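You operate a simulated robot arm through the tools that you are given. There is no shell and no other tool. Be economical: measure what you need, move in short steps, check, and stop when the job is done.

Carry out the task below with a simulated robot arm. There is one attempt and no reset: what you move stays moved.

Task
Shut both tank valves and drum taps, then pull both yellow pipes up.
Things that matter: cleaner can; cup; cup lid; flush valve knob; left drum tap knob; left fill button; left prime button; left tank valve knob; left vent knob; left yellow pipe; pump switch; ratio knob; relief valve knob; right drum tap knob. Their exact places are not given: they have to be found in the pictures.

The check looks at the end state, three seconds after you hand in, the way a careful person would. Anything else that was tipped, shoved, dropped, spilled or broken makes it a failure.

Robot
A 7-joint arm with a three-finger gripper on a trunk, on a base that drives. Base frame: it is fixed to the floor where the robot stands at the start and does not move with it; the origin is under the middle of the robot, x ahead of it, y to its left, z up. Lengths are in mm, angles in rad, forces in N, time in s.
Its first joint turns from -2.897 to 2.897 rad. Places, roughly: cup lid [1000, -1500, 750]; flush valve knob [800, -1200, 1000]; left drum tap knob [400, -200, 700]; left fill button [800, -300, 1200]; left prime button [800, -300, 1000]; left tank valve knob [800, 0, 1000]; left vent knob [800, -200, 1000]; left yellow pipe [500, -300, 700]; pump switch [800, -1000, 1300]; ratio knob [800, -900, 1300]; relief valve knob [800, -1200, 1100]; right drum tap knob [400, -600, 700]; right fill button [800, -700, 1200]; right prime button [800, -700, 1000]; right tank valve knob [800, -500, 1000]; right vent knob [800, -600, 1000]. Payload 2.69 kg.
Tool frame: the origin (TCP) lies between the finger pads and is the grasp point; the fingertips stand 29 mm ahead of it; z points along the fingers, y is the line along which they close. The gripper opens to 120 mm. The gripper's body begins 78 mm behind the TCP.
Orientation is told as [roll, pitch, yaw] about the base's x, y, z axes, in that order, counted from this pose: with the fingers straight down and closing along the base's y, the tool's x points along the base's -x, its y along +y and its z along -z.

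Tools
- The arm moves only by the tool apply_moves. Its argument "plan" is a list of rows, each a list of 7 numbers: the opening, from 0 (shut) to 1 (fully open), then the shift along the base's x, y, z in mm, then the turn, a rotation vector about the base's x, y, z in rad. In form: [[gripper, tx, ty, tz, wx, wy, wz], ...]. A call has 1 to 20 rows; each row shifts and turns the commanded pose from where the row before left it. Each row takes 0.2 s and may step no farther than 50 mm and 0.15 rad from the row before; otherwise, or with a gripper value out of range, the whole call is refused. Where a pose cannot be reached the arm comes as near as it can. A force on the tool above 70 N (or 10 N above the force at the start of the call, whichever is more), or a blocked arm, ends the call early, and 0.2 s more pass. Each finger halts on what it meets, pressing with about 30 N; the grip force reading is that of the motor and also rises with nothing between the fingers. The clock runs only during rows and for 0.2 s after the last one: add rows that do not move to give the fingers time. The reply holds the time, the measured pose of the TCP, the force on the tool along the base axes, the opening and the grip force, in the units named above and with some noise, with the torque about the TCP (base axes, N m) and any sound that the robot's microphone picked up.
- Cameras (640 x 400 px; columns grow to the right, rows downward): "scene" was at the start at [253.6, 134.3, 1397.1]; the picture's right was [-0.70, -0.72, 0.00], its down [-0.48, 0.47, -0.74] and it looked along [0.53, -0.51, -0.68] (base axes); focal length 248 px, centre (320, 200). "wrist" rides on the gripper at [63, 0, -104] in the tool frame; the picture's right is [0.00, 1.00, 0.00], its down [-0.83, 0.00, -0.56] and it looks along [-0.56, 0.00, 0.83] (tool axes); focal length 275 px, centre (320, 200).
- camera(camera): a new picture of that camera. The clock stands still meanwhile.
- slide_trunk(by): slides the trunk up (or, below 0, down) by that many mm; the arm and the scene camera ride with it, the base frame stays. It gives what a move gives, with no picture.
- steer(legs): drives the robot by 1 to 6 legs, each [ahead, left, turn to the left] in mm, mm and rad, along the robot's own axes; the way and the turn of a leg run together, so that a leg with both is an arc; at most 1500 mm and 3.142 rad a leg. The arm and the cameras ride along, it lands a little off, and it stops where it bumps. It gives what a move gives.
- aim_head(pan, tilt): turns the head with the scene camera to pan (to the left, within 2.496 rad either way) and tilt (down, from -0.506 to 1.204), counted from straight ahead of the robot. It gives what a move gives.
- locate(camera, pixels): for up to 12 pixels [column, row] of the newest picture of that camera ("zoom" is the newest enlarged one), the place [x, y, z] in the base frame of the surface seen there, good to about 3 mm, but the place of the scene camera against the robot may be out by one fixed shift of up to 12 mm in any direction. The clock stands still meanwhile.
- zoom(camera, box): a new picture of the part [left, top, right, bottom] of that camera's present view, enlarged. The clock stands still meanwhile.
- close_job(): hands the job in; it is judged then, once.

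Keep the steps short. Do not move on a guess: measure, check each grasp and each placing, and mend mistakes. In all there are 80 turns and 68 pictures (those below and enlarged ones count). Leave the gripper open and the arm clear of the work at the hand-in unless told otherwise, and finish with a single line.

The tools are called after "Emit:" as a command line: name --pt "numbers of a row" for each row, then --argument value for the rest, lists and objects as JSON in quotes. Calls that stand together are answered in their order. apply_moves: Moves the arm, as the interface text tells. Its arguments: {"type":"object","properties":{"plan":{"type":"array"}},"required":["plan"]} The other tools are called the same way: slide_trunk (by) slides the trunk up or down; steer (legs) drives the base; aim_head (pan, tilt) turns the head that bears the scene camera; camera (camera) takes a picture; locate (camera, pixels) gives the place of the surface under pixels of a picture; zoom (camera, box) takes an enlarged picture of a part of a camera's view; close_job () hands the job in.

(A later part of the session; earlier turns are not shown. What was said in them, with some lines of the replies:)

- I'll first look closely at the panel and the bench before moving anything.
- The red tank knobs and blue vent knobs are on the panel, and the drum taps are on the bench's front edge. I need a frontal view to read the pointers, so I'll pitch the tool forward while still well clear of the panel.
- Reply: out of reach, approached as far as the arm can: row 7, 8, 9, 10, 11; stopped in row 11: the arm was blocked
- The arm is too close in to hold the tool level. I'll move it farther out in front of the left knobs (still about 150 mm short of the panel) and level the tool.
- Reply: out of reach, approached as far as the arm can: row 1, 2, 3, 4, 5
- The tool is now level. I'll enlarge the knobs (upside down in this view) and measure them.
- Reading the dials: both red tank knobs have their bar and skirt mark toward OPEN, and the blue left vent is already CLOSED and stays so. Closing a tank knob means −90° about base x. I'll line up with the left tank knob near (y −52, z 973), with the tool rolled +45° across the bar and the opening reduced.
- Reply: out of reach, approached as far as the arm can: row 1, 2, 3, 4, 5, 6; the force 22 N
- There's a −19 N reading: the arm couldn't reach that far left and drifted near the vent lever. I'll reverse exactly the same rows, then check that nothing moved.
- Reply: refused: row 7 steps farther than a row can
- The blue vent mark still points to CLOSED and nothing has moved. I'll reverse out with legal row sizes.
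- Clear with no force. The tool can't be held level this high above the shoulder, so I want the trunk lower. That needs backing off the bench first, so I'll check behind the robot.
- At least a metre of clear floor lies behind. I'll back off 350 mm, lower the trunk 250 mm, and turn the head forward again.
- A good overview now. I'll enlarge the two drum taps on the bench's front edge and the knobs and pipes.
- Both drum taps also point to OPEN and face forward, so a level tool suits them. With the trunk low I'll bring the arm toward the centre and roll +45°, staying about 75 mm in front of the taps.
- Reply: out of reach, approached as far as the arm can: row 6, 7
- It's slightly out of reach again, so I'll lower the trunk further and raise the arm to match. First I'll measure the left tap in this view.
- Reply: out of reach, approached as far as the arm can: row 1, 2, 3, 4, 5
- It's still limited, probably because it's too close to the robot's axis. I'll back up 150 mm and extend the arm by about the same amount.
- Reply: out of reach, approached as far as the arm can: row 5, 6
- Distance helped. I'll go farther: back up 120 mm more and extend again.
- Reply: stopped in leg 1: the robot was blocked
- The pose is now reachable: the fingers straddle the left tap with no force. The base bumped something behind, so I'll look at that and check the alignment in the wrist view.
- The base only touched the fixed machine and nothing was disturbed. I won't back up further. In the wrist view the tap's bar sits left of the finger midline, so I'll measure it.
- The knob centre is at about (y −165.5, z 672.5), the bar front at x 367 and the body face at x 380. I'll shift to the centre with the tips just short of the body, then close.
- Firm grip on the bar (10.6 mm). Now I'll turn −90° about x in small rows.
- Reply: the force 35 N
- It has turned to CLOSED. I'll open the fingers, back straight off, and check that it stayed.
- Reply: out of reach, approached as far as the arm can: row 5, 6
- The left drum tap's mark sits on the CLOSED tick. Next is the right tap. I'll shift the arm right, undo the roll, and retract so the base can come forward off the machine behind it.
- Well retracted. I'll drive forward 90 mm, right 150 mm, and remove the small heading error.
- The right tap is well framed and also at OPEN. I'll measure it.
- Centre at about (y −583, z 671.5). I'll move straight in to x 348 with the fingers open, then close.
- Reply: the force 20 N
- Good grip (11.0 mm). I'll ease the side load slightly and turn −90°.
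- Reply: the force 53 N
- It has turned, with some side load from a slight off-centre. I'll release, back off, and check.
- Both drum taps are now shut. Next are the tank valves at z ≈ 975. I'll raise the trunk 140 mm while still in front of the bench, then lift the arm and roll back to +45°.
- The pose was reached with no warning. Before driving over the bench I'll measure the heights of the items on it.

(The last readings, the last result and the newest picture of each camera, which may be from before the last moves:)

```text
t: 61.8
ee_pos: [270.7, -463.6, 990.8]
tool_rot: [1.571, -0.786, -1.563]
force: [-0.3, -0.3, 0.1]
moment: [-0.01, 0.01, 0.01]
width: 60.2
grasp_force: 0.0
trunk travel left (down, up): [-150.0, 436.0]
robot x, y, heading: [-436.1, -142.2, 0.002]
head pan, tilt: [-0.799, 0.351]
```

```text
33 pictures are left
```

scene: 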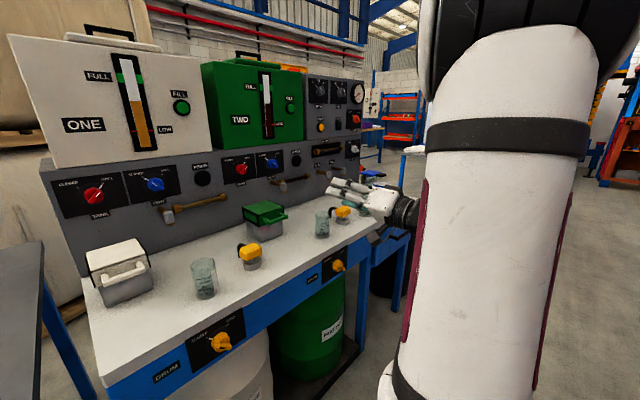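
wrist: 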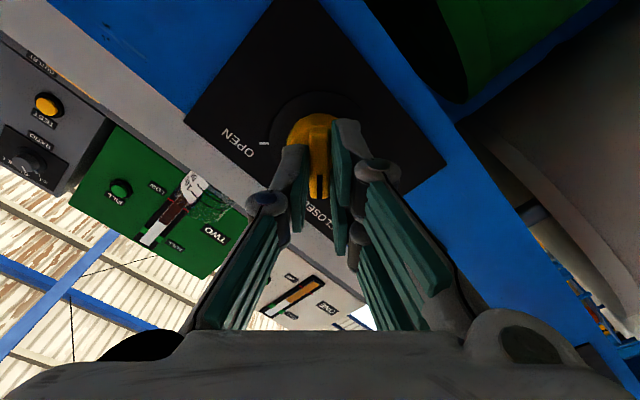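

Tallest items are the can lids at z 857 and their handles at 840, and the wrist body hangs below the tool axis. To gain clearance I'll lean the wrist 0.2 rad up and along the bar's direction, and raise a little before driving forward.

Emit:
apply_moves --pt "0.5 0 0 5 0 0.05 0.05" --pt "0.5 0 0 5 0 0.05 0.05" --pt "0.5 0 0 0 0 0.041 0.041" --pt "0.5 0 0 0 0 0 0"

Emit:
steer --legs '[[200, 0, 0], [180, 0, 0]]'

Emit:
camera --camera "wrist"

Emit:
camera --camera "scene"

```text
t: 62.8
ee_pos: [269.5, -464.5, 1001.6]
tool_rot: [1.373, -0.766, -1.284]
force: [-0.3, -0.7, -0.8]
moment: [-0.02, 0.0, -0.05]
width: 60.0
grasp_force: 0.1
trunk travel left (down, up): [-150.0, 436.0]
robot x, y, heading: [-435.7, -144.5, 0.002]
head pan, tilt: [-0.799, 0.351]
```

```text
t: 65.6
ee_pos: [626.0, -468.9, 1002.2]
tool_rot: [1.375, -0.767, -1.292]
force: [-0.1, -0.5, -0.4]
moment: [0.0, -0.04, 0.0]
width: 59.9
grasp_force: 0.0
trunk travel left (down, up): [-150.0, 436.0]
robot x, y, heading: [-74.9, -144.2, -0.006]
head pan, tilt: [-0.799, 0.351]
stopped in leg 2: the robot was blocked; the commanded pose is now the measured one
```

```text
32 pictures are left
```

wrist: 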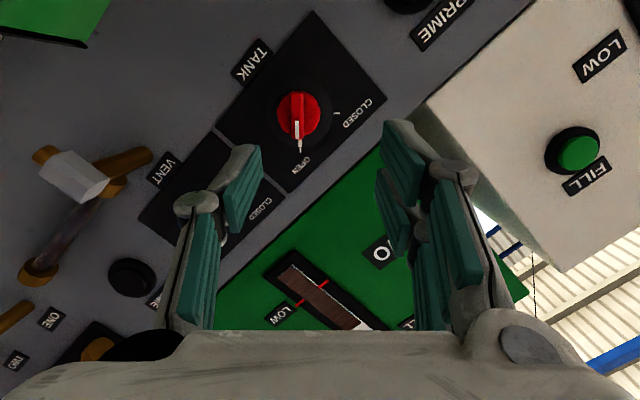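

```text
31 pictures are left
```

scene: 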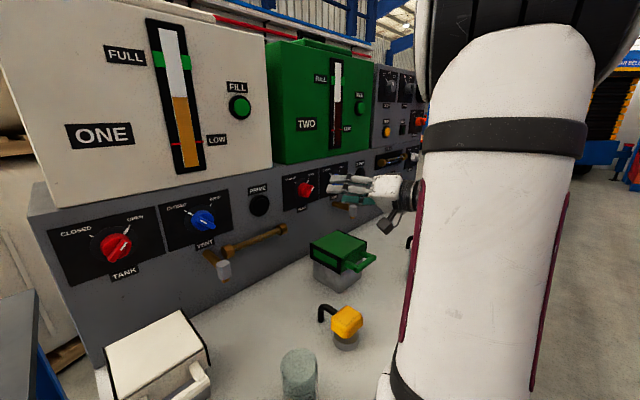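

The base was blocked at x −75. I'll back off 20 mm, look down at the contact area, and measure the right tank knob.

Emit:
locate --camera "wrist" --pixels '[[299, 105], [298, 130], [298, 140], [283, 112], [314, 112], [335, 113], [298, 150], [300, 92]]'

Emit:
steer --legs '[[-20, 0, 0]]'

Emit:
aim_head --pan -0.15 --tilt 1.2

Emit:
camera --camera "scene"

```text
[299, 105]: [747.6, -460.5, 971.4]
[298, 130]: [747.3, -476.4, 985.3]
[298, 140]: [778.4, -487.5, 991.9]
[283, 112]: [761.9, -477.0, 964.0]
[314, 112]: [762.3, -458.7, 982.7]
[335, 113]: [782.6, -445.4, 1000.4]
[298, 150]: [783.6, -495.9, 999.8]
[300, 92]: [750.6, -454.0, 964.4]
```

```text
t: 66.4
ee_pos: [608.3, -468.7, 1000.1]
tool_rot: [1.374, -0.767, -1.291]
force: [-1.1, 0.3, 0.1]
moment: [0.01, 0.0, 0.0]
width: 60.0
grasp_force: 0.1
trunk travel left (down, up): [-150.0, 436.0]
robot x, y, heading: [-95.0, -145.3, -0.005]
head pan, tilt: [-0.799, 0.351]
```

```text
t: 67.6
ee_pos: [609.0, -467.0, 1000.8]
tool_rot: [1.376, -0.767, -1.292]
force: [-0.3, 0.4, -0.2]
moment: [0.0, 0.04, 0.03]
width: 60.0
grasp_force: 0.0
trunk travel left (down, up): [-150.0, 436.0]
robot x, y, heading: [-94.6, -145.7, -0.004]
head pan, tilt: [-0.15, 1.201]
```

```text
30 pictures are left
```

scene: 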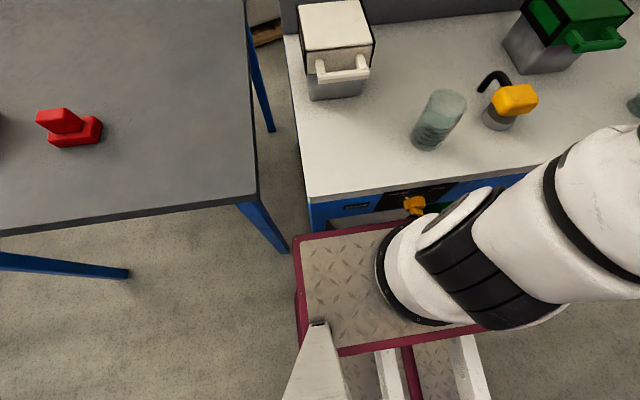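

The base platform meets the bench front there, so I'll stay at x ≈ −95. I'll check that the left tap wasn't touched.

Emit:
zoom --camera "scene" --box '[340, 170, 480, 258]'

```text
4.55 times, centred on (410, 214) of scene
```

zoom: 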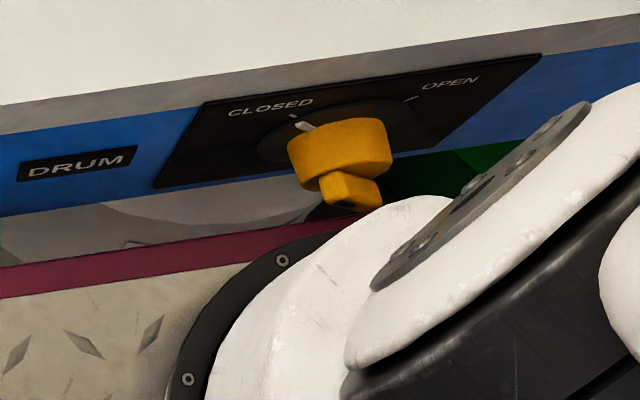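

The tap's skirt mark is still on CLOSED. I'll back off another 35 mm to keep the shoulder clear of it, then extend the arm to a pre-grasp at the right tank knob (centre about y −465, z 975).

Emit:
steer --legs '[[-35, 0, 0]]'

Emit:
apply_moves --pt "0.5 30 0 -5 0 0 0" --pt "0.5 30 0 -5 0 0 0" --pt "0.5 30 0 -5 0 0 0" --pt "0.5 20 0 -5 0 0 0" --pt "0.5 0 0 0 0 0 0"

Emit:
camera --camera "wrist"

```text
t: 68.4
ee_pos: [572.3, -467.9, 1001.0]
tool_rot: [1.375, -0.766, -1.288]
force: [-0.6, 0.6, 1.0]
moment: [0.0, 0.0, 0.0]
width: 60.1
grasp_force: 0.0
trunk travel left (down, up): [-150.0, 436.0]
robot x, y, heading: [-131.7, -146.6, -0.009]
head pan, tilt: [-0.15, 1.201]
```

```text
t: 69.6
ee_pos: [683.1, -469.0, 978.4]
tool_rot: [1.374, -0.769, -1.291]
force: [0.2, -0.7, -0.3]
moment: [-0.01, -0.02, 0.03]
width: 59.8
grasp_force: 0.1
trunk travel left (down, up): [-150.0, 436.0]
robot x, y, heading: [-134.6, -146.7, -0.009]
head pan, tilt: [-0.15, 1.201]
```

```text
28 pictures are left
```

wrist: 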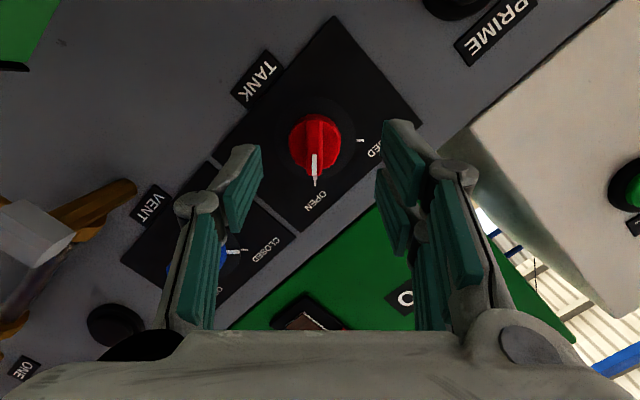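

Emit:
locate --camera "wrist" --pixels '[[315, 165], [315, 150], [315, 125], [295, 140], [334, 140], [361, 141]]'

```text
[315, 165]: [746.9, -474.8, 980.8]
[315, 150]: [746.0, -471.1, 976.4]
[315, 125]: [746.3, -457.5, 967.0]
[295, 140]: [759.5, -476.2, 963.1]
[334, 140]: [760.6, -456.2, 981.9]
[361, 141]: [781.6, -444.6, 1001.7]
```

Refined centre (y −466, z 973.5), nearly aligned. I'll advance 45 mm and close on the bar.

Emit:
apply_moves --pt "0.5 0 -0.5 -1.5 0 0 0" --pt "0.5 25 0 0 0 0 0" --pt "0.5 20 0 0 0 0 0" --pt "0.5 0 0 0 0 0 0" --pt "0.3 0 0 0 0 0 0" --pt "0.1 0 0 0 0 0 0" --pt "0.0 0 0 0 0 0 0" --pt "0.0 0 0 0 0 0 0"

Emit:
camera --camera "wrist"

```text
t: 71.4
ee_pos: [726.5, -470.8, 976.5]
tool_rot: [1.371, -0.766, -1.29]
force: [2.7, -7.1, -9.7]
moment: [-0.06, -0.24, -0.71]
width: 11.2
grasp_force: 37.7
trunk travel left (down, up): [-150.0, 436.0]
robot x, y, heading: [-131.4, -147.1, -0.006]
head pan, tilt: [-0.15, 1.201]
```

```text
27 pictures are left
```

wrist: 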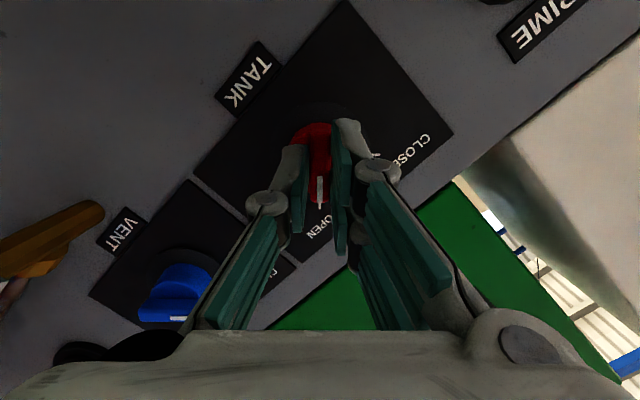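

Gripped at 11.2 mm. I'll turn −90°, compensating for the lean with a small y shift.

Emit:
apply_moves --pt "0 0 -0.7 -0.7 0 0 0" --pt "0 0 0.5 0.3 -0.131 0 0" --pt "0 0 0.5 0.3 -0.131 0 0" --pt "0 0 0.5 0.3 -0.131 0 0" --pt "0 0 0.5 0.2 -0.131 0 0" --pt "0 0 0.5 0.2 -0.131 0 0" --pt "0 0 0.5 0 -0.131 0 0" --pt "0 0 0.5 0 -0.131 0 0" --pt "0 0 0.5 -0.2 -0.131 0 0" --pt "0 0 0.5 -0.2 -0.131 0 0" --pt "0 0 0.5 -0.3 -0.131 0 0" --pt "0 0 0.5 -0.3 -0.131 0 0" --pt "0 0 0.5 -0.3 -0.131 0 0" --pt "0 0 0 0 0 0 0"

Emit:
camera --camera "wrist"

```text
t: 74.4
ee_pos: [727.7, -466.7, 977.7]
tool_rot: [-1.371, -0.76, 1.282]
force: [2.6, -30.7, -15.1]
moment: [0.09, 0.51, -0.84]
width: 11.1
grasp_force: 38.2
trunk travel left (down, up): [-150.0, 436.0]
robot x, y, heading: [-129.8, -149.2, -0.008]
head pan, tilt: [-0.15, 1.201]
```

```text
26 pictures are left
```

wrist: 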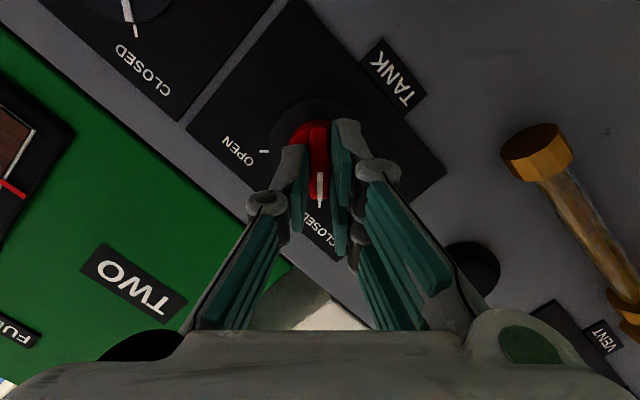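

The right tank knob points to CLOSED. I'll release, retreat and verify.

Emit:
apply_moves --pt "0.2 0 0 0 0 0 0" --pt "0.4 0 0 0 0 0 0" --pt "0.4 0 0 0 0 0 0" --pt "0.4 -25 0 0 0 0 0" --pt "0.4 -25 0 5 0 0 0" --pt "0.4 -10 0 5 0 0 0" --pt "0.4 0 0 0 0 0 0"

Emit:
zoom --camera "wrist" --box '[120, 20, 440, 220]'

```text
t: 76.0
ee_pos: [668.0, -462.8, 988.0]
tool_rot: [-1.373, -0.762, 1.291]
force: [0.3, -0.1, 0.8]
moment: [-0.02, -0.01, 0.03]
width: 47.8
grasp_force: 0.1
trunk travel left (down, up): [-150.0, 436.0]
robot x, y, heading: [-129.8, -147.0, -0.006]
head pan, tilt: [-0.15, 1.201]
```

```text
2.00 times, centred on (280, 120) of wrist
```

zoom: 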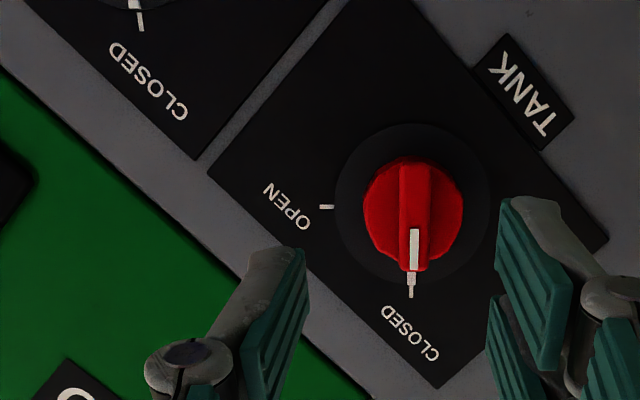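

The right tank is shut. Now I'll traverse left to the left tank knob at z ≈ 988 while rolling back to +45°.

Emit:
apply_moves --pt "0.5 -5 34 1 0.131 0 0" --pt "0.5 -5 34 1 0.131 0 0" --pt "0.5 0 34 0 0.131 0 0" --pt "0.5 0 34 0 0.131 0 0" --pt "0.5 0 34 0 0.131 0 0" --pt "0.5 0 34 0 0.131 0 0" --pt "0.5 0 34 0 0.131 0 0" --pt "0.5 0 34 0 0.131 0 0" --pt "0.5 0 34 0 0.131 0 0" --pt "0.5 0 34 0 0.131 0 0" --pt "0.5 0 34 0 0.131 0 0" --pt "0.5 0 34 0 0.131 0 0" --pt "0.5 0 0 0 0 0 0"

Emit:
camera --camera "wrist"

```text
t: 78.8
ee_pos: [678.1, -61.4, 1008.6]
tool_rot: [1.376, -0.764, -1.289]
force: [-0.4, -0.1, -0.2]
moment: [-0.02, -0.01, 0.0]
width: 60.1
grasp_force: 0.0
out of reach, approached as far as the arm can: row 7, 8, 9, 10
trunk travel left (down, up): [-150.0, 436.0]
robot x, y, heading: [-125.5, -147.8, -0.003]
head pan, tilt: [-0.15, 1.201]
```

```text
24 pictures are left
```

wrist: 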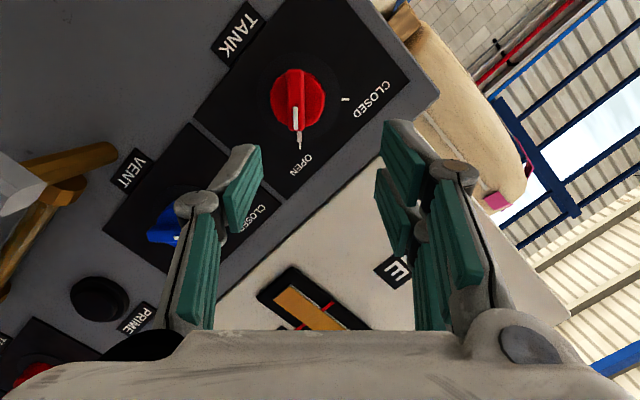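

It arrived at (678, −61, 1009) with the left knob in view and no force. I'll measure it.

Emit:
locate --camera "wrist" --pixels '[[296, 115], [297, 95], [298, 78], [276, 97], [319, 97], [345, 99], [298, 135]]'

```text
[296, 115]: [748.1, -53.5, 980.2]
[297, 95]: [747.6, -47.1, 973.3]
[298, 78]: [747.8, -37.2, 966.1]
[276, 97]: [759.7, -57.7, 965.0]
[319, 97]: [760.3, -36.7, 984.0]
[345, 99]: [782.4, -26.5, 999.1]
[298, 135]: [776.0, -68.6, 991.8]
```

Centre at about (y −47.3, z 974.3). I'll align first, then check before advancing.

Emit:
apply_moves --pt "0.5 0 5 -16 0 0 0" --pt "0.5 5 5.4 -15.6 0 0 0" --pt "0.5 0 0 0 0 0 0"

Emit:
camera --camera "wrist"

```text
t: 79.6
ee_pos: [692.1, -46.7, 985.5]
tool_rot: [1.373, -0.766, -1.289]
force: [0.4, -0.1, 0.2]
moment: [0.0, 0.0, -0.03]
width: 60.0
grasp_force: 0.2
out of reach, approached as far as the arm can: row 1, 2
trunk travel left (down, up): [-150.0, 436.0]
robot x, y, heading: [-134.1, -145.3, -0.001]
head pan, tilt: [-0.15, 1.201]
```

```text
23 pictures are left
```

wrist: 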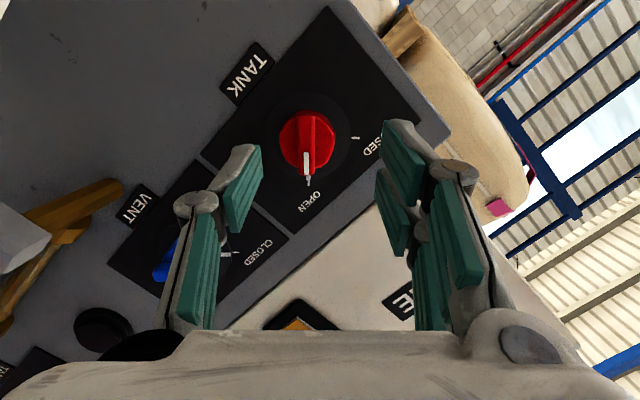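

It's at the reach limit again (z hangs 8 mm high). I'll back the base up 50 mm and extend the arm to compensate.

Emit:
steer --legs '[[-50, 0, 0]]'

Emit:
apply_moves --pt "0.5 25 0 0 0 0 0" --pt "0.5 20 0 0 0 0 0" --pt "0.5 0 -4 -8.5 0 0 0" --pt "0.5 0 0 0 0 0 0"

Emit:
camera --camera "wrist"

```text
t: 80.5
ee_pos: [643.1, -48.2, 985.7]
tool_rot: [1.374, -0.766, -1.29]
force: [0.5, 0.3, -0.1]
moment: [-0.02, 0.02, -0.03]
width: 60.1
grasp_force: 0.1
trunk travel left (down, up): [-150.0, 436.0]
robot x, y, heading: [-180.3, -146.5, -0.005]
head pan, tilt: [-0.15, 1.201]
```

```text
t: 81.5
ee_pos: [689.4, -52.5, 975.5]
tool_rot: [1.373, -0.766, -1.291]
force: [0.3, -0.5, 0.7]
moment: [0.01, 0.02, 0.0]
width: 59.8
grasp_force: 0.0
trunk travel left (down, up): [-150.0, 436.0]
robot x, y, heading: [-180.2, -145.4, -0.006]
head pan, tilt: [-0.15, 1.201]
```

```text
22 pictures are left
```

wrist: 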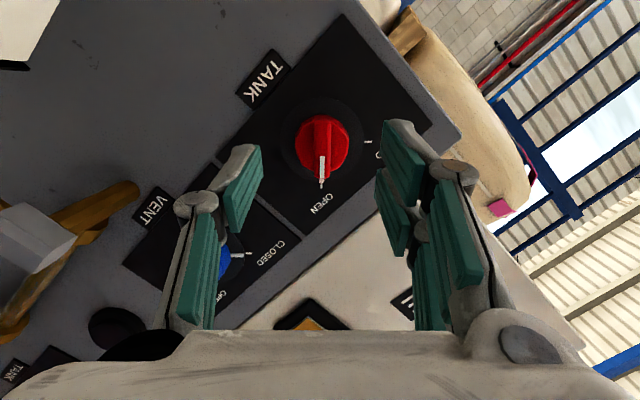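

Nicely centred (bar at column 321). I'll advance 37 mm and close.

Emit:
apply_moves --pt "0.5 20 0.5 0.7 0 0 0" --pt "0.5 17.5 0 0 0 0 0" --pt "0.5 0 0 0 0 0 0" --pt "0.3 0 0 0 0 0 0" --pt "0.1 0 0 0 0 0 0" --pt "0.0 0 0 0 0 0 0" --pt "0.0 0 0 0 0 0 0"

```text
t: 83.1
ee_pos: [726.2, -51.2, 977.7]
tool_rot: [1.371, -0.766, -1.289]
force: [0.4, -2.4, -2.8]
moment: [-0.02, 0.08, -0.07]
width: 11.0
grasp_force: 38.4
trunk travel left (down, up): [-150.0, 436.0]
robot x, y, heading: [-178.9, -147.3, -0.002]
head pan, tilt: [-0.15, 1.201]
```

A clean grip at 11.0 mm. I'll turn −90°.

Emit:
apply_moves --pt "0 0 0.5 0.3 -0.131 0 0" --pt "0 0 0.5 0.3 -0.131 0 0" --pt "0 0 0.5 0.3 -0.131 0 0" --pt "0 0 0.5 0.2 -0.131 0 0" --pt "0 0 0.5 0.2 -0.131 0 0" --pt "0 0 0.5 0 -0.131 0 0" --pt "0 0 0.5 0 -0.131 0 0" --pt "0 0 0.5 -0.2 -0.131 0 0" --pt "0 0 0.5 -0.2 -0.131 0 0" --pt "0 0 0.4 -0.3 -0.131 0 0" --pt "0 0 0.4 -0.3 -0.131 0 0" --pt "0 0 0.4 -0.3 -0.131 0 0" --pt "0 0 0 0 0 0 0"

Emit:
camera --camera "wrist"

```text
t: 85.9
ee_pos: [725.9, -45.0, 977.8]
tool_rot: [-1.374, -0.761, 1.293]
force: [17.9, -4.2, -3.9]
moment: [0.13, -0.46, 0.36]
width: 11.0
grasp_force: 38.3
trunk travel left (down, up): [-150.0, 436.0]
robot x, y, heading: [-179.4, -145.9, -0.001]
head pan, tilt: [-0.15, 1.201]
```

```text
21 pictures are left
```

wrist: 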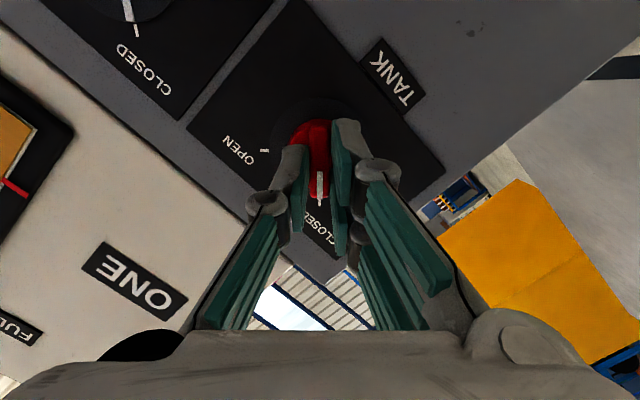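

It points to CLOSED. I'll release and retract.

Emit:
apply_moves --pt "0.2 0 0 0 0 0 0" --pt "0.4 0 0 0 0 0 0" --pt "0.4 0 0 0 0 0 0" --pt "0.4 -20 0 0 0 0 0" --pt "0.4 -20 0 3 0 0 0" --pt "0.4 0 0 0 0 0 0"

Emit:
zoom --camera "wrist" --box '[120, 20, 440, 220]'

```text
t: 87.3
ee_pos: [683.7, -46.3, 981.6]
tool_rot: [-1.377, -0.762, 1.292]
force: [0.1, 0.7, -0.5]
moment: [0.01, -0.02, 0.01]
width: 48.1
grasp_force: 0.1
trunk travel left (down, up): [-150.0, 436.0]
robot x, y, heading: [-181.9, -144.9, -0.003]
head pan, tilt: [-0.15, 1.201]
```

```text
2.00 times, centred on (280, 120) of wrist
```

zoom: 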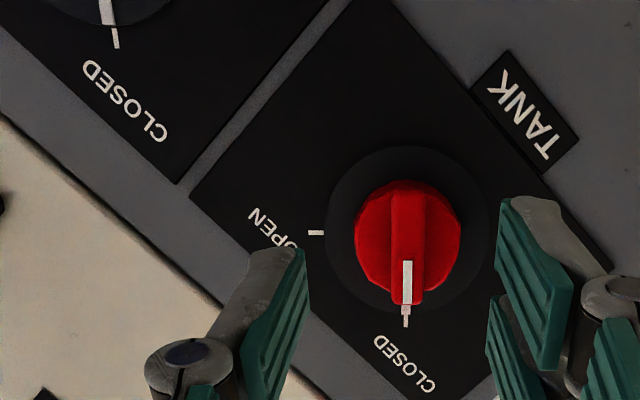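

All four valves are shut. Now the pipes. I'll back away 300 mm, raise the trunk 250 mm, and turn the tool to point down.

Emit:
steer --legs '[[-300, 0, 0]]'

Emit:
slide_trunk --by 250

Emit:
apply_moves --pt "0.6 0 -10 0 0.131 0 0" --pt "0.6 0 -10 0 0.131 0 0" --pt "0.6 0 -10 0 0.131 0 0" --pt "0.6 0 -10 0 0.131 0 0" --pt "0.6 0 -10 0 0.131 0 0" --pt "0.6 0 -10 0 0.13 0 0" --pt "0.6 0 -10 -10 0 0.1371 0" --pt "0.6 0 -10 -10 0 0.1371 0" --pt "0.6 0 -10 -10 0 0.1371 0" --pt "0.6 0 -10 -10 0 0.1371 0" --pt "0.6 0 -10 -10 0 0.1371 0" --pt "0.6 0 -10 -10 0 0.1371 0" --pt "0.6 0 -10 -10 0 0.1371 0" --pt "0.6 0 -10 -10 0 0.1371 0" --pt "0.6 0 -10 -10 0 0.1371 0" --pt "0.6 0 -10 -10 0 0.1371 0" --pt "0.6 0 0 0 0 0 0"

```text
t: 89.4
ee_pos: [379.7, -42.0, 981.2]
tool_rot: [-1.374, -0.762, 1.297]
force: [-0.6, -0.6, -0.1]
moment: [-0.01, -0.02, 0.01]
width: 48.1
grasp_force: 0.1
trunk travel left (down, up): [-150.0, 436.0]
robot x, y, heading: [-483.9, -144.9, 0.002]
head pan, tilt: [-0.15, 1.201]
```

```text
t: 92.0
ee_pos: [379.0, -41.3, 1231.8]
tool_rot: [-1.376, -0.763, 1.296]
force: [0.0, 0.7, 0.1]
moment: [-0.03, 0.02, 0.05]
width: 48.2
grasp_force: 0.0
trunk travel left (down, up): [-400.0, 186.0]
robot x, y, heading: [-484.3, -145.5, 0.008]
head pan, tilt: [-0.15, 1.201]
```

```text
t: 95.6
ee_pos: [379.1, -202.5, 1132.1]
tool_rot: [0.004, 0.001, 0.004]
force: [0.2, -0.7, -0.2]
moment: [0.03, 0.01, -0.03]
width: 72.0
grasp_force: 0.1
trunk travel left (down, up): [-400.0, 186.0]
robot x, y, heading: [-486.5, -144.3, 0.002]
head pan, tilt: [-0.15, 1.201]
```

The tool points straight down. I'll drive forward and right, retract the arm a bit, and look down at the left pipe.

Emit:
steer --legs '[[220, -130, 0]]'

Emit:
apply_moves --pt "0.6 -35 0 -40 0 0 0" --pt "0.6 -35 0 -30 0 0 0" --pt "0.6 -35 0 -30 0 0 0" --pt "0.6 -15 0 0 0 0 0" --pt "0.6 0 0 0 0 0 0"

Emit:
camera --camera "wrist"

```text
t: 97.4
ee_pos: [602.0, -335.8, 1131.3]
tool_rot: [0.003, 0.0, 0.0]
force: [0.5, -0.6, -0.6]
moment: [0.01, 0.0, -0.02]
width: 72.2
grasp_force: 0.1
trunk travel left (down, up): [-400.0, 186.0]
robot x, y, heading: [-264.1, -278.8, -0.003]
head pan, tilt: [-0.15, 1.201]
```

```text
refused: row 1 steps farther than a row can; nothing moved
```

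```text
19 pictures are left
```

wrist: 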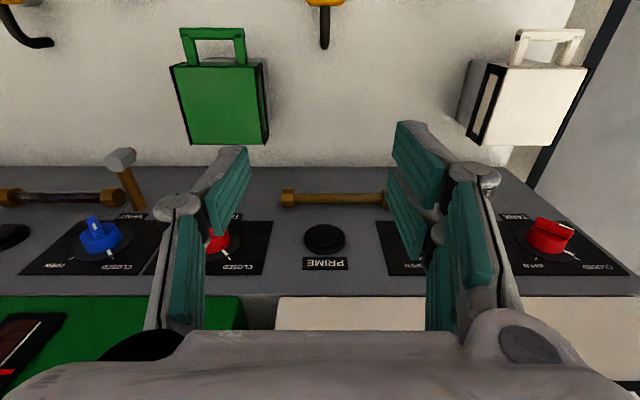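

Emit:
apply_moves --pt "0.6 -35 0 -30 0 0 0" --pt "0.6 -35 0 -30 0 0 0" --pt "0.6 -30 0 -30 0 0 0" --pt "0.6 -20 0 -20 0 0 0" --pt "0.6 0 0 0 0 0 0"

Emit:
camera --camera "wrist"

```text
t: 98.6
ee_pos: [481.4, -335.8, 1020.9]
tool_rot: [0.005, -0.003, 0.0]
force: [0.5, 0.0, 0.0]
moment: [0.0, -0.01, -0.01]
width: 72.0
grasp_force: 0.1
trunk travel left (down, up): [-400.0, 186.0]
robot x, y, heading: [-258.3, -277.0, -0.001]
head pan, tilt: [-0.15, 1.201]
```

```text
18 pictures are left
```

wrist: 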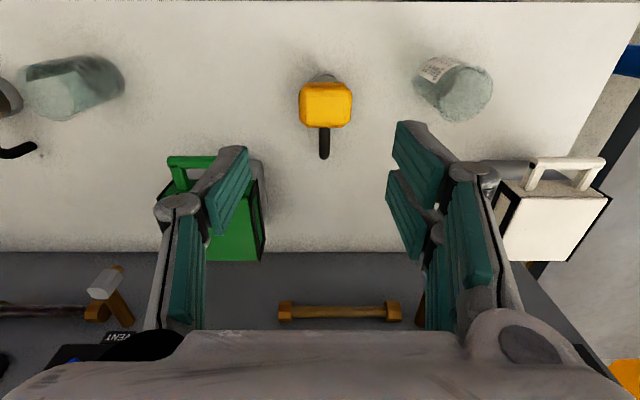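

Emit:
locate --camera "wrist" --pixels '[[304, 95], [348, 95], [326, 86], [326, 105], [326, 120], [325, 140], [325, 155], [325, 76], [350, 115], [303, 115]]'

Emit:
zoom --camera "wrist" --box '[260, 50, 390, 170]'

```text
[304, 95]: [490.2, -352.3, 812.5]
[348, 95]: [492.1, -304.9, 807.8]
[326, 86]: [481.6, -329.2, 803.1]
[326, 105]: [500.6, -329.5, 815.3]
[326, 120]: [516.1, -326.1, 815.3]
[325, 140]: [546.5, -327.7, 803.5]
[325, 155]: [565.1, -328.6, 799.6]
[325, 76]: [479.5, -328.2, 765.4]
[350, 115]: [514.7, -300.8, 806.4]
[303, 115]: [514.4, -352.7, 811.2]
```

```text
3.33 times, centred on (325, 110) of wrist
```

zoom: 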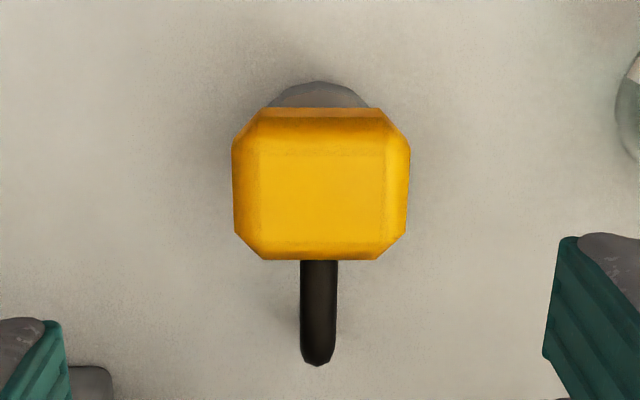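

The left cap is about 52 mm wide, centred at (499, −327.5), top at z 815. I'll open wider, descend over it, and then check.

Emit:
apply_moves --pt "0.8 17 8.5 -30 0 0 0" --pt "0.8 0 0 -40 0 0 0" --pt "0.8 0 0 -40 0 0 0" --pt "0.8 0 0 -30 0 0 0" --pt "0.8 0 0 -20 0 0 0" --pt "0.8 0 0 0 0 0 0"

Emit:
camera --camera "wrist"

```text
t: 100.0
ee_pos: [499.6, -328.1, 861.6]
tool_rot: [0.003, -0.001, 0.001]
force: [0.4, 0.1, -0.4]
moment: [0.0, 0.01, -0.01]
width: 95.9
grasp_force: 0.0
trunk travel left (down, up): [-400.0, 186.0]
robot x, y, heading: [-259.9, -279.0, -0.001]
head pan, tilt: [-0.15, 1.201]
```

```text
16 pictures are left
```

wrist: 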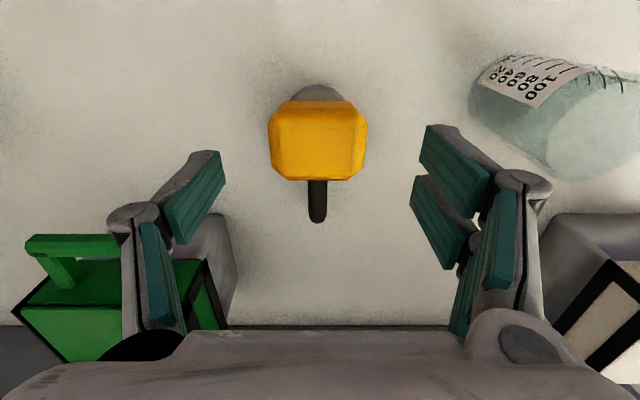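

Well centred. I'll descend 46 mm and close on the cap.

Emit:
apply_moves --pt "0.8 0 -1 -23 0 0 0" --pt "0.8 0 0 -22 0 0 0" --pt "0.8 0 0 0 0 0 0" --pt "0.6 0 0 0 0 0 0" --pt "0.4 0 0 0 0 0 0" --pt "0.3 0 0 0 0 0 0" --pt "0.3 0 0 0 0 0 0"

Emit:
camera --camera "wrist"

```text
t: 101.6
ee_pos: [498.8, -329.3, 815.3]
tool_rot: [0.002, -0.002, 0.001]
force: [-0.9, -6.5, -0.5]
moment: [-0.43, -0.38, 0.27]
width: 59.9
grasp_force: 45.4
trunk travel left (down, up): [-400.0, 186.0]
robot x, y, heading: [-263.6, -275.7, -0.001]
head pan, tilt: [-0.15, 1.201]
```

```text
15 pictures are left
```

wrist: 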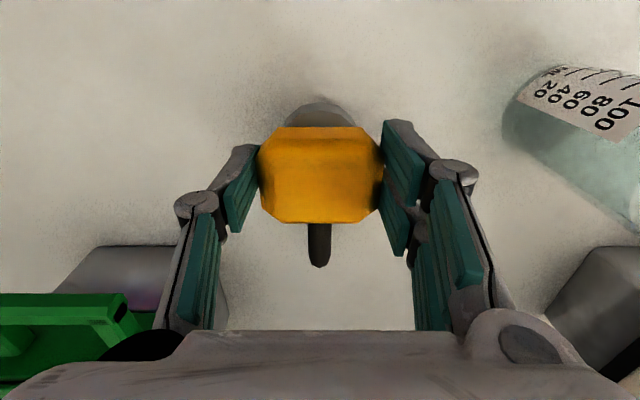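

Firm hold (60 mm). I'll pull straight up gently, watching the force.

Emit:
apply_moves --pt "0.3 0 0 10 0 0 0" --pt "0.3 0 0 10 0 0 0" --pt "0.3 0 0 10 0 0 0" --pt "0.3 0 0 10 0 0 0" --pt "0.3 0 0 10 0 0 0"

Emit:
zoom --camera "wrist" --box '[200, 60, 456, 220]'

```text
t: 102.8
ee_pos: [498.3, -329.6, 867.1]
tool_rot: [0.003, -0.001, -0.001]
force: [-1.5, -13.5, -0.8]
moment: [-0.08, 0.46, 0.32]
width: 59.8
grasp_force: 45.3
trunk travel left (down, up): [-400.0, 186.0]
robot x, y, heading: [-260.0, -275.3, -0.001]
head pan, tilt: [-0.15, 1.201]
```

```text
2.50 times, centred on (328, 140) of wrist
```

zoom: 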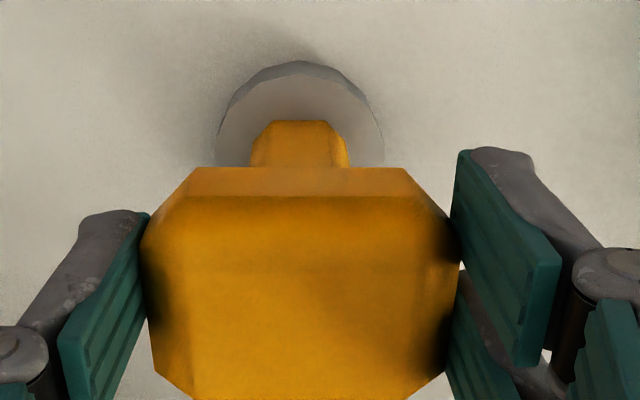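

The yellow shaft is rising out of the collar, with only side load. I'll keep pulling.

Emit:
apply_moves --pt "0.3 0 -1 10 0 0 0" --pt "0.3 0 0 10 0 0 0" --pt "0.3 0 0 10 0 0 0" --pt "0.3 0 0 10 0 0 0" --pt "0.3 0 0 10 0 0 0" --pt "0.3 0 0 10 0 0 0"

```text
t: 104.2
ee_pos: [498.3, -329.1, 924.2]
tool_rot: [0.003, 0.001, -0.001]
force: [-5.2, -2.9, -40.8]
moment: [-0.03, -0.49, 0.01]
width: 59.9
grasp_force: 45.5
trunk travel left (down, up): [-400.0, 186.0]
robot x, y, heading: [-265.2, -278.0, -0.002]
head pan, tilt: [-0.15, 1.201]
```

The force jumped to −41 N at about 109 mm of travel, which looks like the upper stop. I'll ease 1 mm, check the cap in the fingers, and then release.

Emit:
apply_moves --pt "0.3 0 0 -2 0 0 0" --pt "0.5 0 0 0 0 0 0" --pt "0.7 0 0 0 0 0 0" --pt "0.8 0 0 0 0 0 0" --pt "0.8 0 0 0 0 0 0" --pt "0.8 0 0 0 0 0 0"

Emit:
camera --camera "wrist"

```text
t: 105.6
ee_pos: [498.3, -328.6, 924.4]
tool_rot: [0.004, -0.002, 0.0]
force: [0.0, -0.4, -0.4]
moment: [-0.02, -0.01, -0.02]
width: 96.0
grasp_force: 0.1
trunk travel left (down, up): [-400.0, 186.0]
robot x, y, heading: [-262.5, -277.3, -0.006]
head pan, tilt: [-0.15, 1.201]
```

```text
13 pictures are left
```

wrist: 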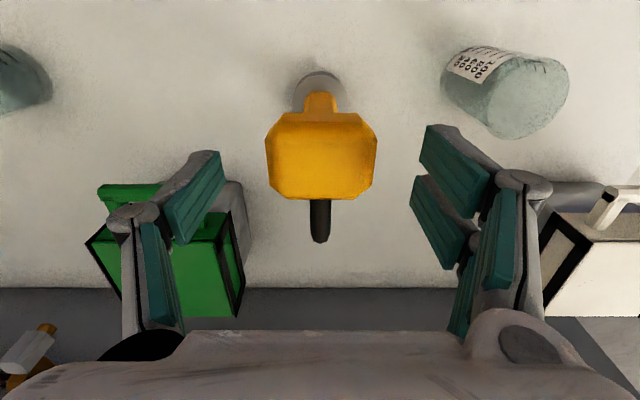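

Emit:
locate --camera "wrist" --pixels '[[320, 150], [320, 170], [320, 120], [320, 230]]'

```text
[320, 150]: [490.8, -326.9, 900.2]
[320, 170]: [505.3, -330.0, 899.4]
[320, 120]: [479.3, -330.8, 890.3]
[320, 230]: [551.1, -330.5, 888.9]
```

The cap top is at z 900, up 85 mm. Either it reached its stop and slid in the fingers, or it sank on release. I'll raise clear, wait, and measure again.

Emit:
apply_moves --pt "0.8 0 0 35 0 0 0" --pt "0.8 0 0 35 0 0 0" --pt "0.8 0 0 30 0 0 0" --pt "0.8 0 0 0 0 0 0" --pt "0.8 0 0 0 0 0 0" --pt "0.8 0 0 0 0 0 0" --pt "0.8 0 0 0 0 0 0" --pt "0.8 0 0 0 0 0 0" --pt "0.8 0 0 0 0 0 0" --pt "0.8 0 0 0 0 0 0"

Emit:
camera --camera "wrist"

Emit:
locate --camera "wrist" --pixels '[[320, 120], [320, 130], [320, 140], [320, 110]]'

```text
t: 107.8
ee_pos: [499.3, -328.8, 1024.5]
tool_rot: [0.002, -0.003, 0.002]
force: [0.4, -0.3, -0.2]
moment: [-0.01, 0.01, 0.01]
width: 96.0
grasp_force: 0.1
trunk travel left (down, up): [-400.0, 186.0]
robot x, y, heading: [-260.5, -277.9, 0.001]
head pan, tilt: [-0.15, 1.201]
```

```text
12 pictures are left
```

wrist: 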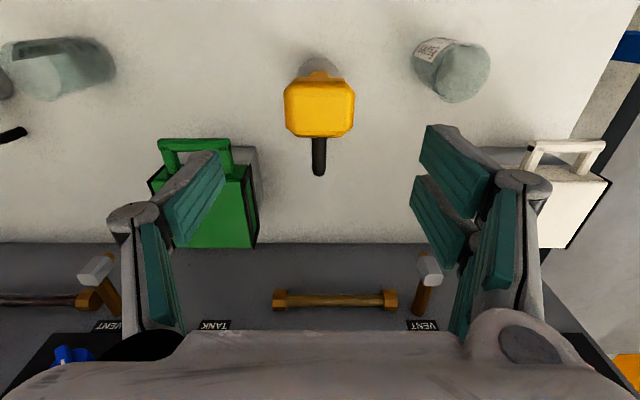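

```text
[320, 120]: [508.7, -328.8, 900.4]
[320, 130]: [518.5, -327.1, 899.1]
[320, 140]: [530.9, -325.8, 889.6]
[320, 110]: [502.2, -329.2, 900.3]
```

It's stable at 900. Now the right pipe, about 400 mm to the right: I'll drive sideways with the tool high.

Emit:
steer --legs '[[0, -400, 0]]'

Emit:
camera --camera "wrist"

```text
t: 110.3
ee_pos: [498.2, -730.1, 1024.7]
tool_rot: [0.005, -0.002, -0.002]
force: [-0.6, 0.1, 0.4]
moment: [-0.04, 0.02, -0.01]
width: 96.0
grasp_force: 0.1
trunk travel left (down, up): [-400.0, 186.0]
robot x, y, heading: [-256.9, -675.4, -0.001]
head pan, tilt: [-0.15, 1.201]
```

```text
11 pictures are left
```

wrist: 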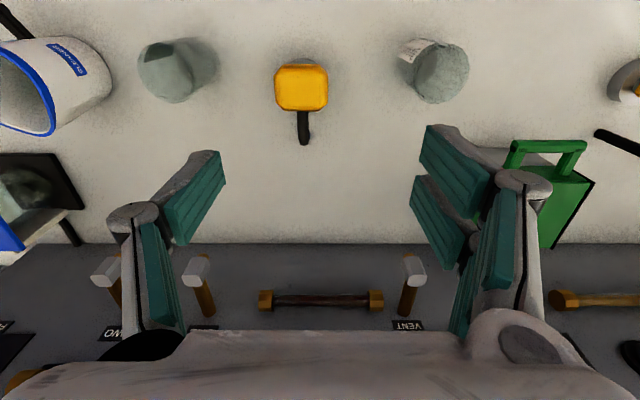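

Emit:
locate --camera "wrist" --pixels '[[278, 88], [325, 88], [301, 80], [301, 95], [280, 100], [324, 100], [160, 65], [435, 75]]'

```text
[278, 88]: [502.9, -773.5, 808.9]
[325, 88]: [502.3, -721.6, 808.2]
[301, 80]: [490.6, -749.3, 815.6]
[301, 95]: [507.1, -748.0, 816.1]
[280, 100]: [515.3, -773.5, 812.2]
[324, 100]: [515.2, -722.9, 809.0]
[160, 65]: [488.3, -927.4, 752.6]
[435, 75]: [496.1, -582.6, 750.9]
```

The right cap is centred at (500, −748), top at z 816. I'll align, descend to 862, and check.

Emit:
apply_moves --pt "0.8 1 -18 -30 0 0 0" --pt "0.8 0 0 -40 0 0 0" --pt "0.8 0 0 -40 0 0 0" --pt "0.8 0 0 -30 0 0 0" --pt "0.8 0 0 -22 0 0 0" --pt "0.8 0 0 0 0 0 0"

Emit:
camera --camera "wrist"

```text
t: 111.7
ee_pos: [500.4, -745.9, 862.4]
tool_rot: [0.003, -0.003, -0.003]
force: [0.6, -0.6, 0.3]
moment: [0.0, -0.02, 0.01]
width: 96.3
grasp_force: 0.0
trunk travel left (down, up): [-400.0, 186.0]
robot x, y, heading: [-260.7, -674.0, -0.003]
head pan, tilt: [-0.15, 1.201]
```

```text
10 pictures are left
```

wrist: 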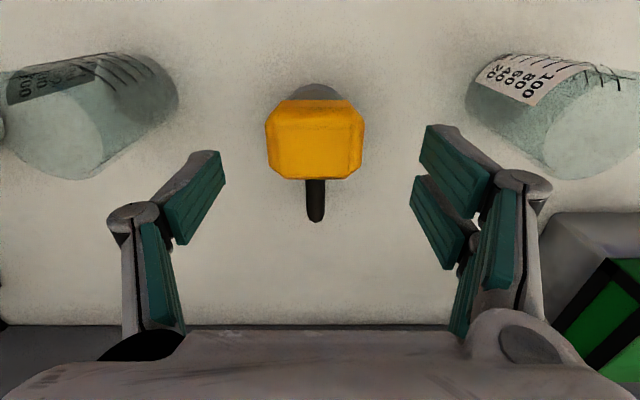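

I'll shift 3 mm right, descend onto the cap, and grip.

Emit:
apply_moves --pt "0.8 0 -3 -23 0 0 0" --pt "0.8 0 0 -23 0 0 0" --pt "0.8 0 0 0 0 0 0" --pt "0.6 0 0 0 0 0 0" --pt "0.4 0 0 0 0 0 0" --pt "0.3 0 0 0 0 0 0" --pt "0.3 0 0 0 0 0 0"

Emit:
apply_moves --pt "0.3 0 0 10 0 0 0" --pt "0.3 0 0 10 0 0 0" --pt "0.3 0 0 10 0 0 0" --pt "0.3 0 0 10 0 0 0" --pt "0.3 0 0 10 0 0 0" --pt "0.3 0 0 10 0 0 0" --pt "0.3 0 0 10 0 0 0"

```text
t: 113.3
ee_pos: [500.4, -749.7, 816.3]
tool_rot: [0.004, -0.002, -0.001]
force: [0.3, -2.9, -0.4]
moment: [-0.22, -0.35, 0.32]
width: 59.4
grasp_force: 44.5
trunk travel left (down, up): [-400.0, 186.0]
robot x, y, heading: [-262.8, -675.1, 0.001]
head pan, tilt: [-0.15, 1.201]
```

```text
t: 114.9
ee_pos: [501.4, -749.9, 889.4]
tool_rot: [0.004, -0.004, -0.002]
force: [14.3, 5.2, 0.8]
moment: [-0.09, -1.36, 0.01]
width: 59.5
grasp_force: 44.8
trunk travel left (down, up): [-400.0, 186.0]
robot x, y, heading: [-264.4, -678.8, -0.003]
head pan, tilt: [-0.15, 1.201]
```

Up 73 mm with no vertical resistance. I'll pull the rest in small steps to find the stop.

Emit:
apply_moves --pt "0.3 0 0 6 0 0 0" --pt "0.3 0 0 5 0 0 0" --pt "0.3 0 0 4 0 0 0"

```text
t: 115.7
ee_pos: [501.2, -749.2, 901.2]
tool_rot: [0.004, -0.004, -0.002]
force: [18.9, 10.3, -0.1]
moment: [-0.16, -0.75, -0.05]
width: 59.8
grasp_force: 44.7
trunk travel left (down, up): [-400.0, 186.0]
robot x, y, heading: [-262.9, -680.0, -0.007]
head pan, tilt: [-0.15, 1.201]
```

Emit:
apply_moves --pt "0.3 0 0 4 0 0 0" --pt "0.3 0 0 4 0 0 0" --pt "0.3 0 0 4 0 0 0"

```text
t: 116.5
ee_pos: [496.2, -748.5, 912.1]
tool_rot: [0.005, 0.005, -0.002]
force: [-1.9, 14.0, -22.4]
moment: [0.04, -0.7, 0.42]
width: 60.0
grasp_force: 36.0
trunk travel left (down, up): [-400.0, 186.0]
robot x, y, heading: [-264.7, -676.1, -0.005]
head pan, tilt: [-0.15, 1.201]
```

Resistance begins around 85–90 mm of travel, the same as on the left pipe: that's the stop. I'll release, raise clear, wait, and measure.

Emit:
apply_moves --pt "0.4 0 0 -2 0 0 0" --pt "0.6 0 0 0 0 0 0" --pt "0.8 0 0 0 0 0 0" --pt "0.8 0 0 0 0 0 0" --pt "0.8 0 0 35 0 0 0" --pt "0.8 0 0 40 0 0 0" --pt "0.8 0 0 40 0 0 0" --pt "0.8 0 0 30 0 0 0" --pt "0.8 0 0 0 0 0 0" --pt "0.8 0 0 0 0 0 0" --pt "0.8 0 0 0 0 0 0" --pt "0.8 0 0 0 0 0 0" --pt "0.8 0 0 0 0 0 0" --pt "0.8 0 0 0 0 0 0"

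Emit:
camera --camera "wrist"

Emit:
locate --camera "wrist" --pixels '[[310, 110], [312, 120], [315, 130], [316, 140]]'

```text
t: 119.5
ee_pos: [499.2, -751.2, 1059.0]
tool_rot: [0.002, -0.001, -0.001]
force: [-0.1, -0.1, -0.4]
moment: [0.01, -0.03, 0.0]
width: 95.9
grasp_force: 0.1
trunk travel left (down, up): [-400.0, 186.0]
robot x, y, heading: [-261.0, -676.6, -0.006]
head pan, tilt: [-0.15, 1.201]
```

```text
9 pictures are left
```

wrist: 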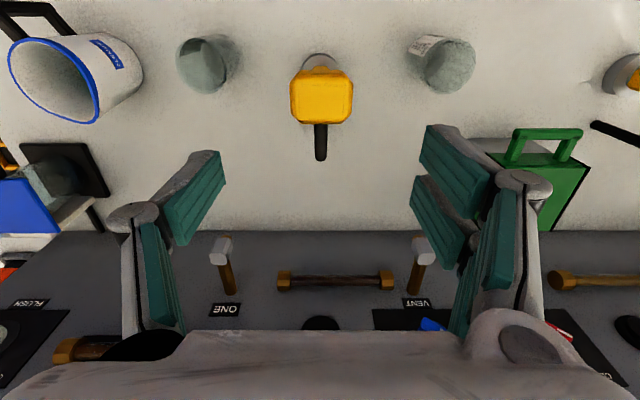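

```text
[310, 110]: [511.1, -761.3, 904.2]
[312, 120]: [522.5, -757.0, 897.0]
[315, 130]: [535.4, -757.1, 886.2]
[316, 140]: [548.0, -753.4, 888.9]
```

Both pipes stay up at z ≈ 900–904. I'll back the robot away from the bench, open the gripper fully, and do a final overall check.

Emit:
apply_moves --pt "1 0 0 20 0 0 0" --pt "1 0 0 20 0 0 0" --pt "1 0 0 0 0 0 0"

Emit:
steer --legs '[[-170, 0, 0], [0, 350, 0]]'

Emit:
aim_head --pan -0.05 --tilt 0.65

Emit:
camera --camera "scene"

```text
t: 120.3
ee_pos: [500.4, -749.7, 1098.3]
tool_rot: [0.002, -0.001, -0.002]
force: [-0.1, 0.0, 0.1]
moment: [-0.01, -0.01, 0.02]
width: 120.1
grasp_force: 0.0
trunk travel left (down, up): [-400.0, 186.0]
robot x, y, heading: [-262.1, -677.2, -0.005]
head pan, tilt: [-0.15, 1.201]
```

```text
t: 123.7
ee_pos: [332.5, -398.7, 1097.5]
tool_rot: [0.004, -0.002, -0.001]
force: [-0.7, 0.2, -0.5]
moment: [-0.03, 0.0, -0.02]
width: 120.2
grasp_force: 0.1
trunk travel left (down, up): [-400.0, 186.0]
robot x, y, heading: [-428.7, -325.7, -0.006]
head pan, tilt: [-0.15, 1.201]
```

```text
t: 124.6
ee_pos: [332.4, -399.6, 1097.0]
tool_rot: [0.003, -0.001, 0.0]
force: [0.2, 1.0, 0.0]
moment: [0.0, 0.01, -0.04]
width: 120.1
grasp_force: 0.0
trunk travel left (down, up): [-400.0, 186.0]
robot x, y, heading: [-431.3, -326.9, -0.0]
head pan, tilt: [-0.051, 0.649]
```

```text
8 pictures are left
```

scene: 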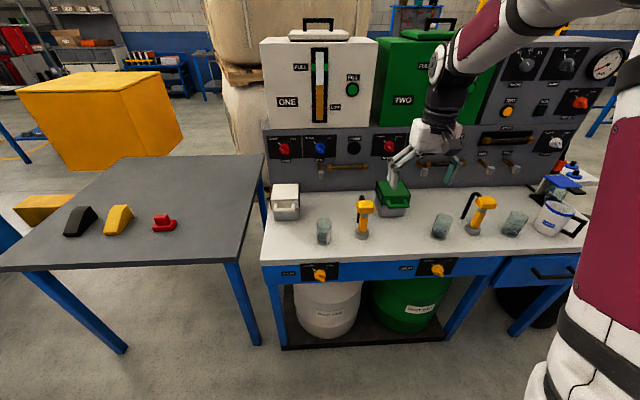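

Emit:
zoom --camera "scene" --box '[260, 120, 420, 290]'

Emit:
zoom --camera "scene" --box '[380, 180, 590, 290]'

```text
2.35 times, centred on (340, 205) of scene
```

zoom: 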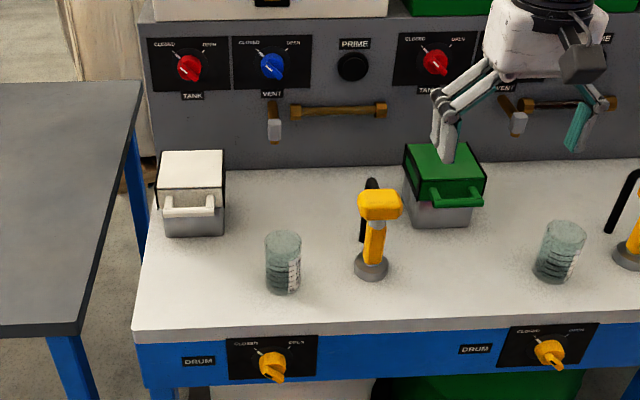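

```text
3.05 times, centred on (485, 235) of scene
```

zoom: 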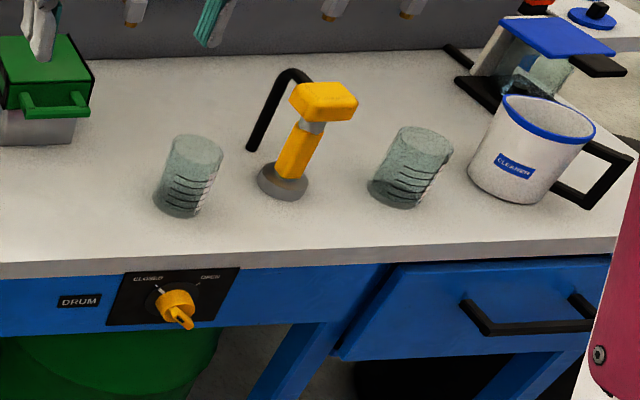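

Both tank valves and both drum taps read CLOSED, both pipes are up, the vents are unchanged, and everything else stands where it was. The gripper is open and the arm is clear, so I'm handing in.

Emit:
close_job

```text
The job is handed in.
```

Both tank valves and both drum taps are shut, both yellow pipes are pulled up to their stops and holding at about z 900, and nothing else was moved.
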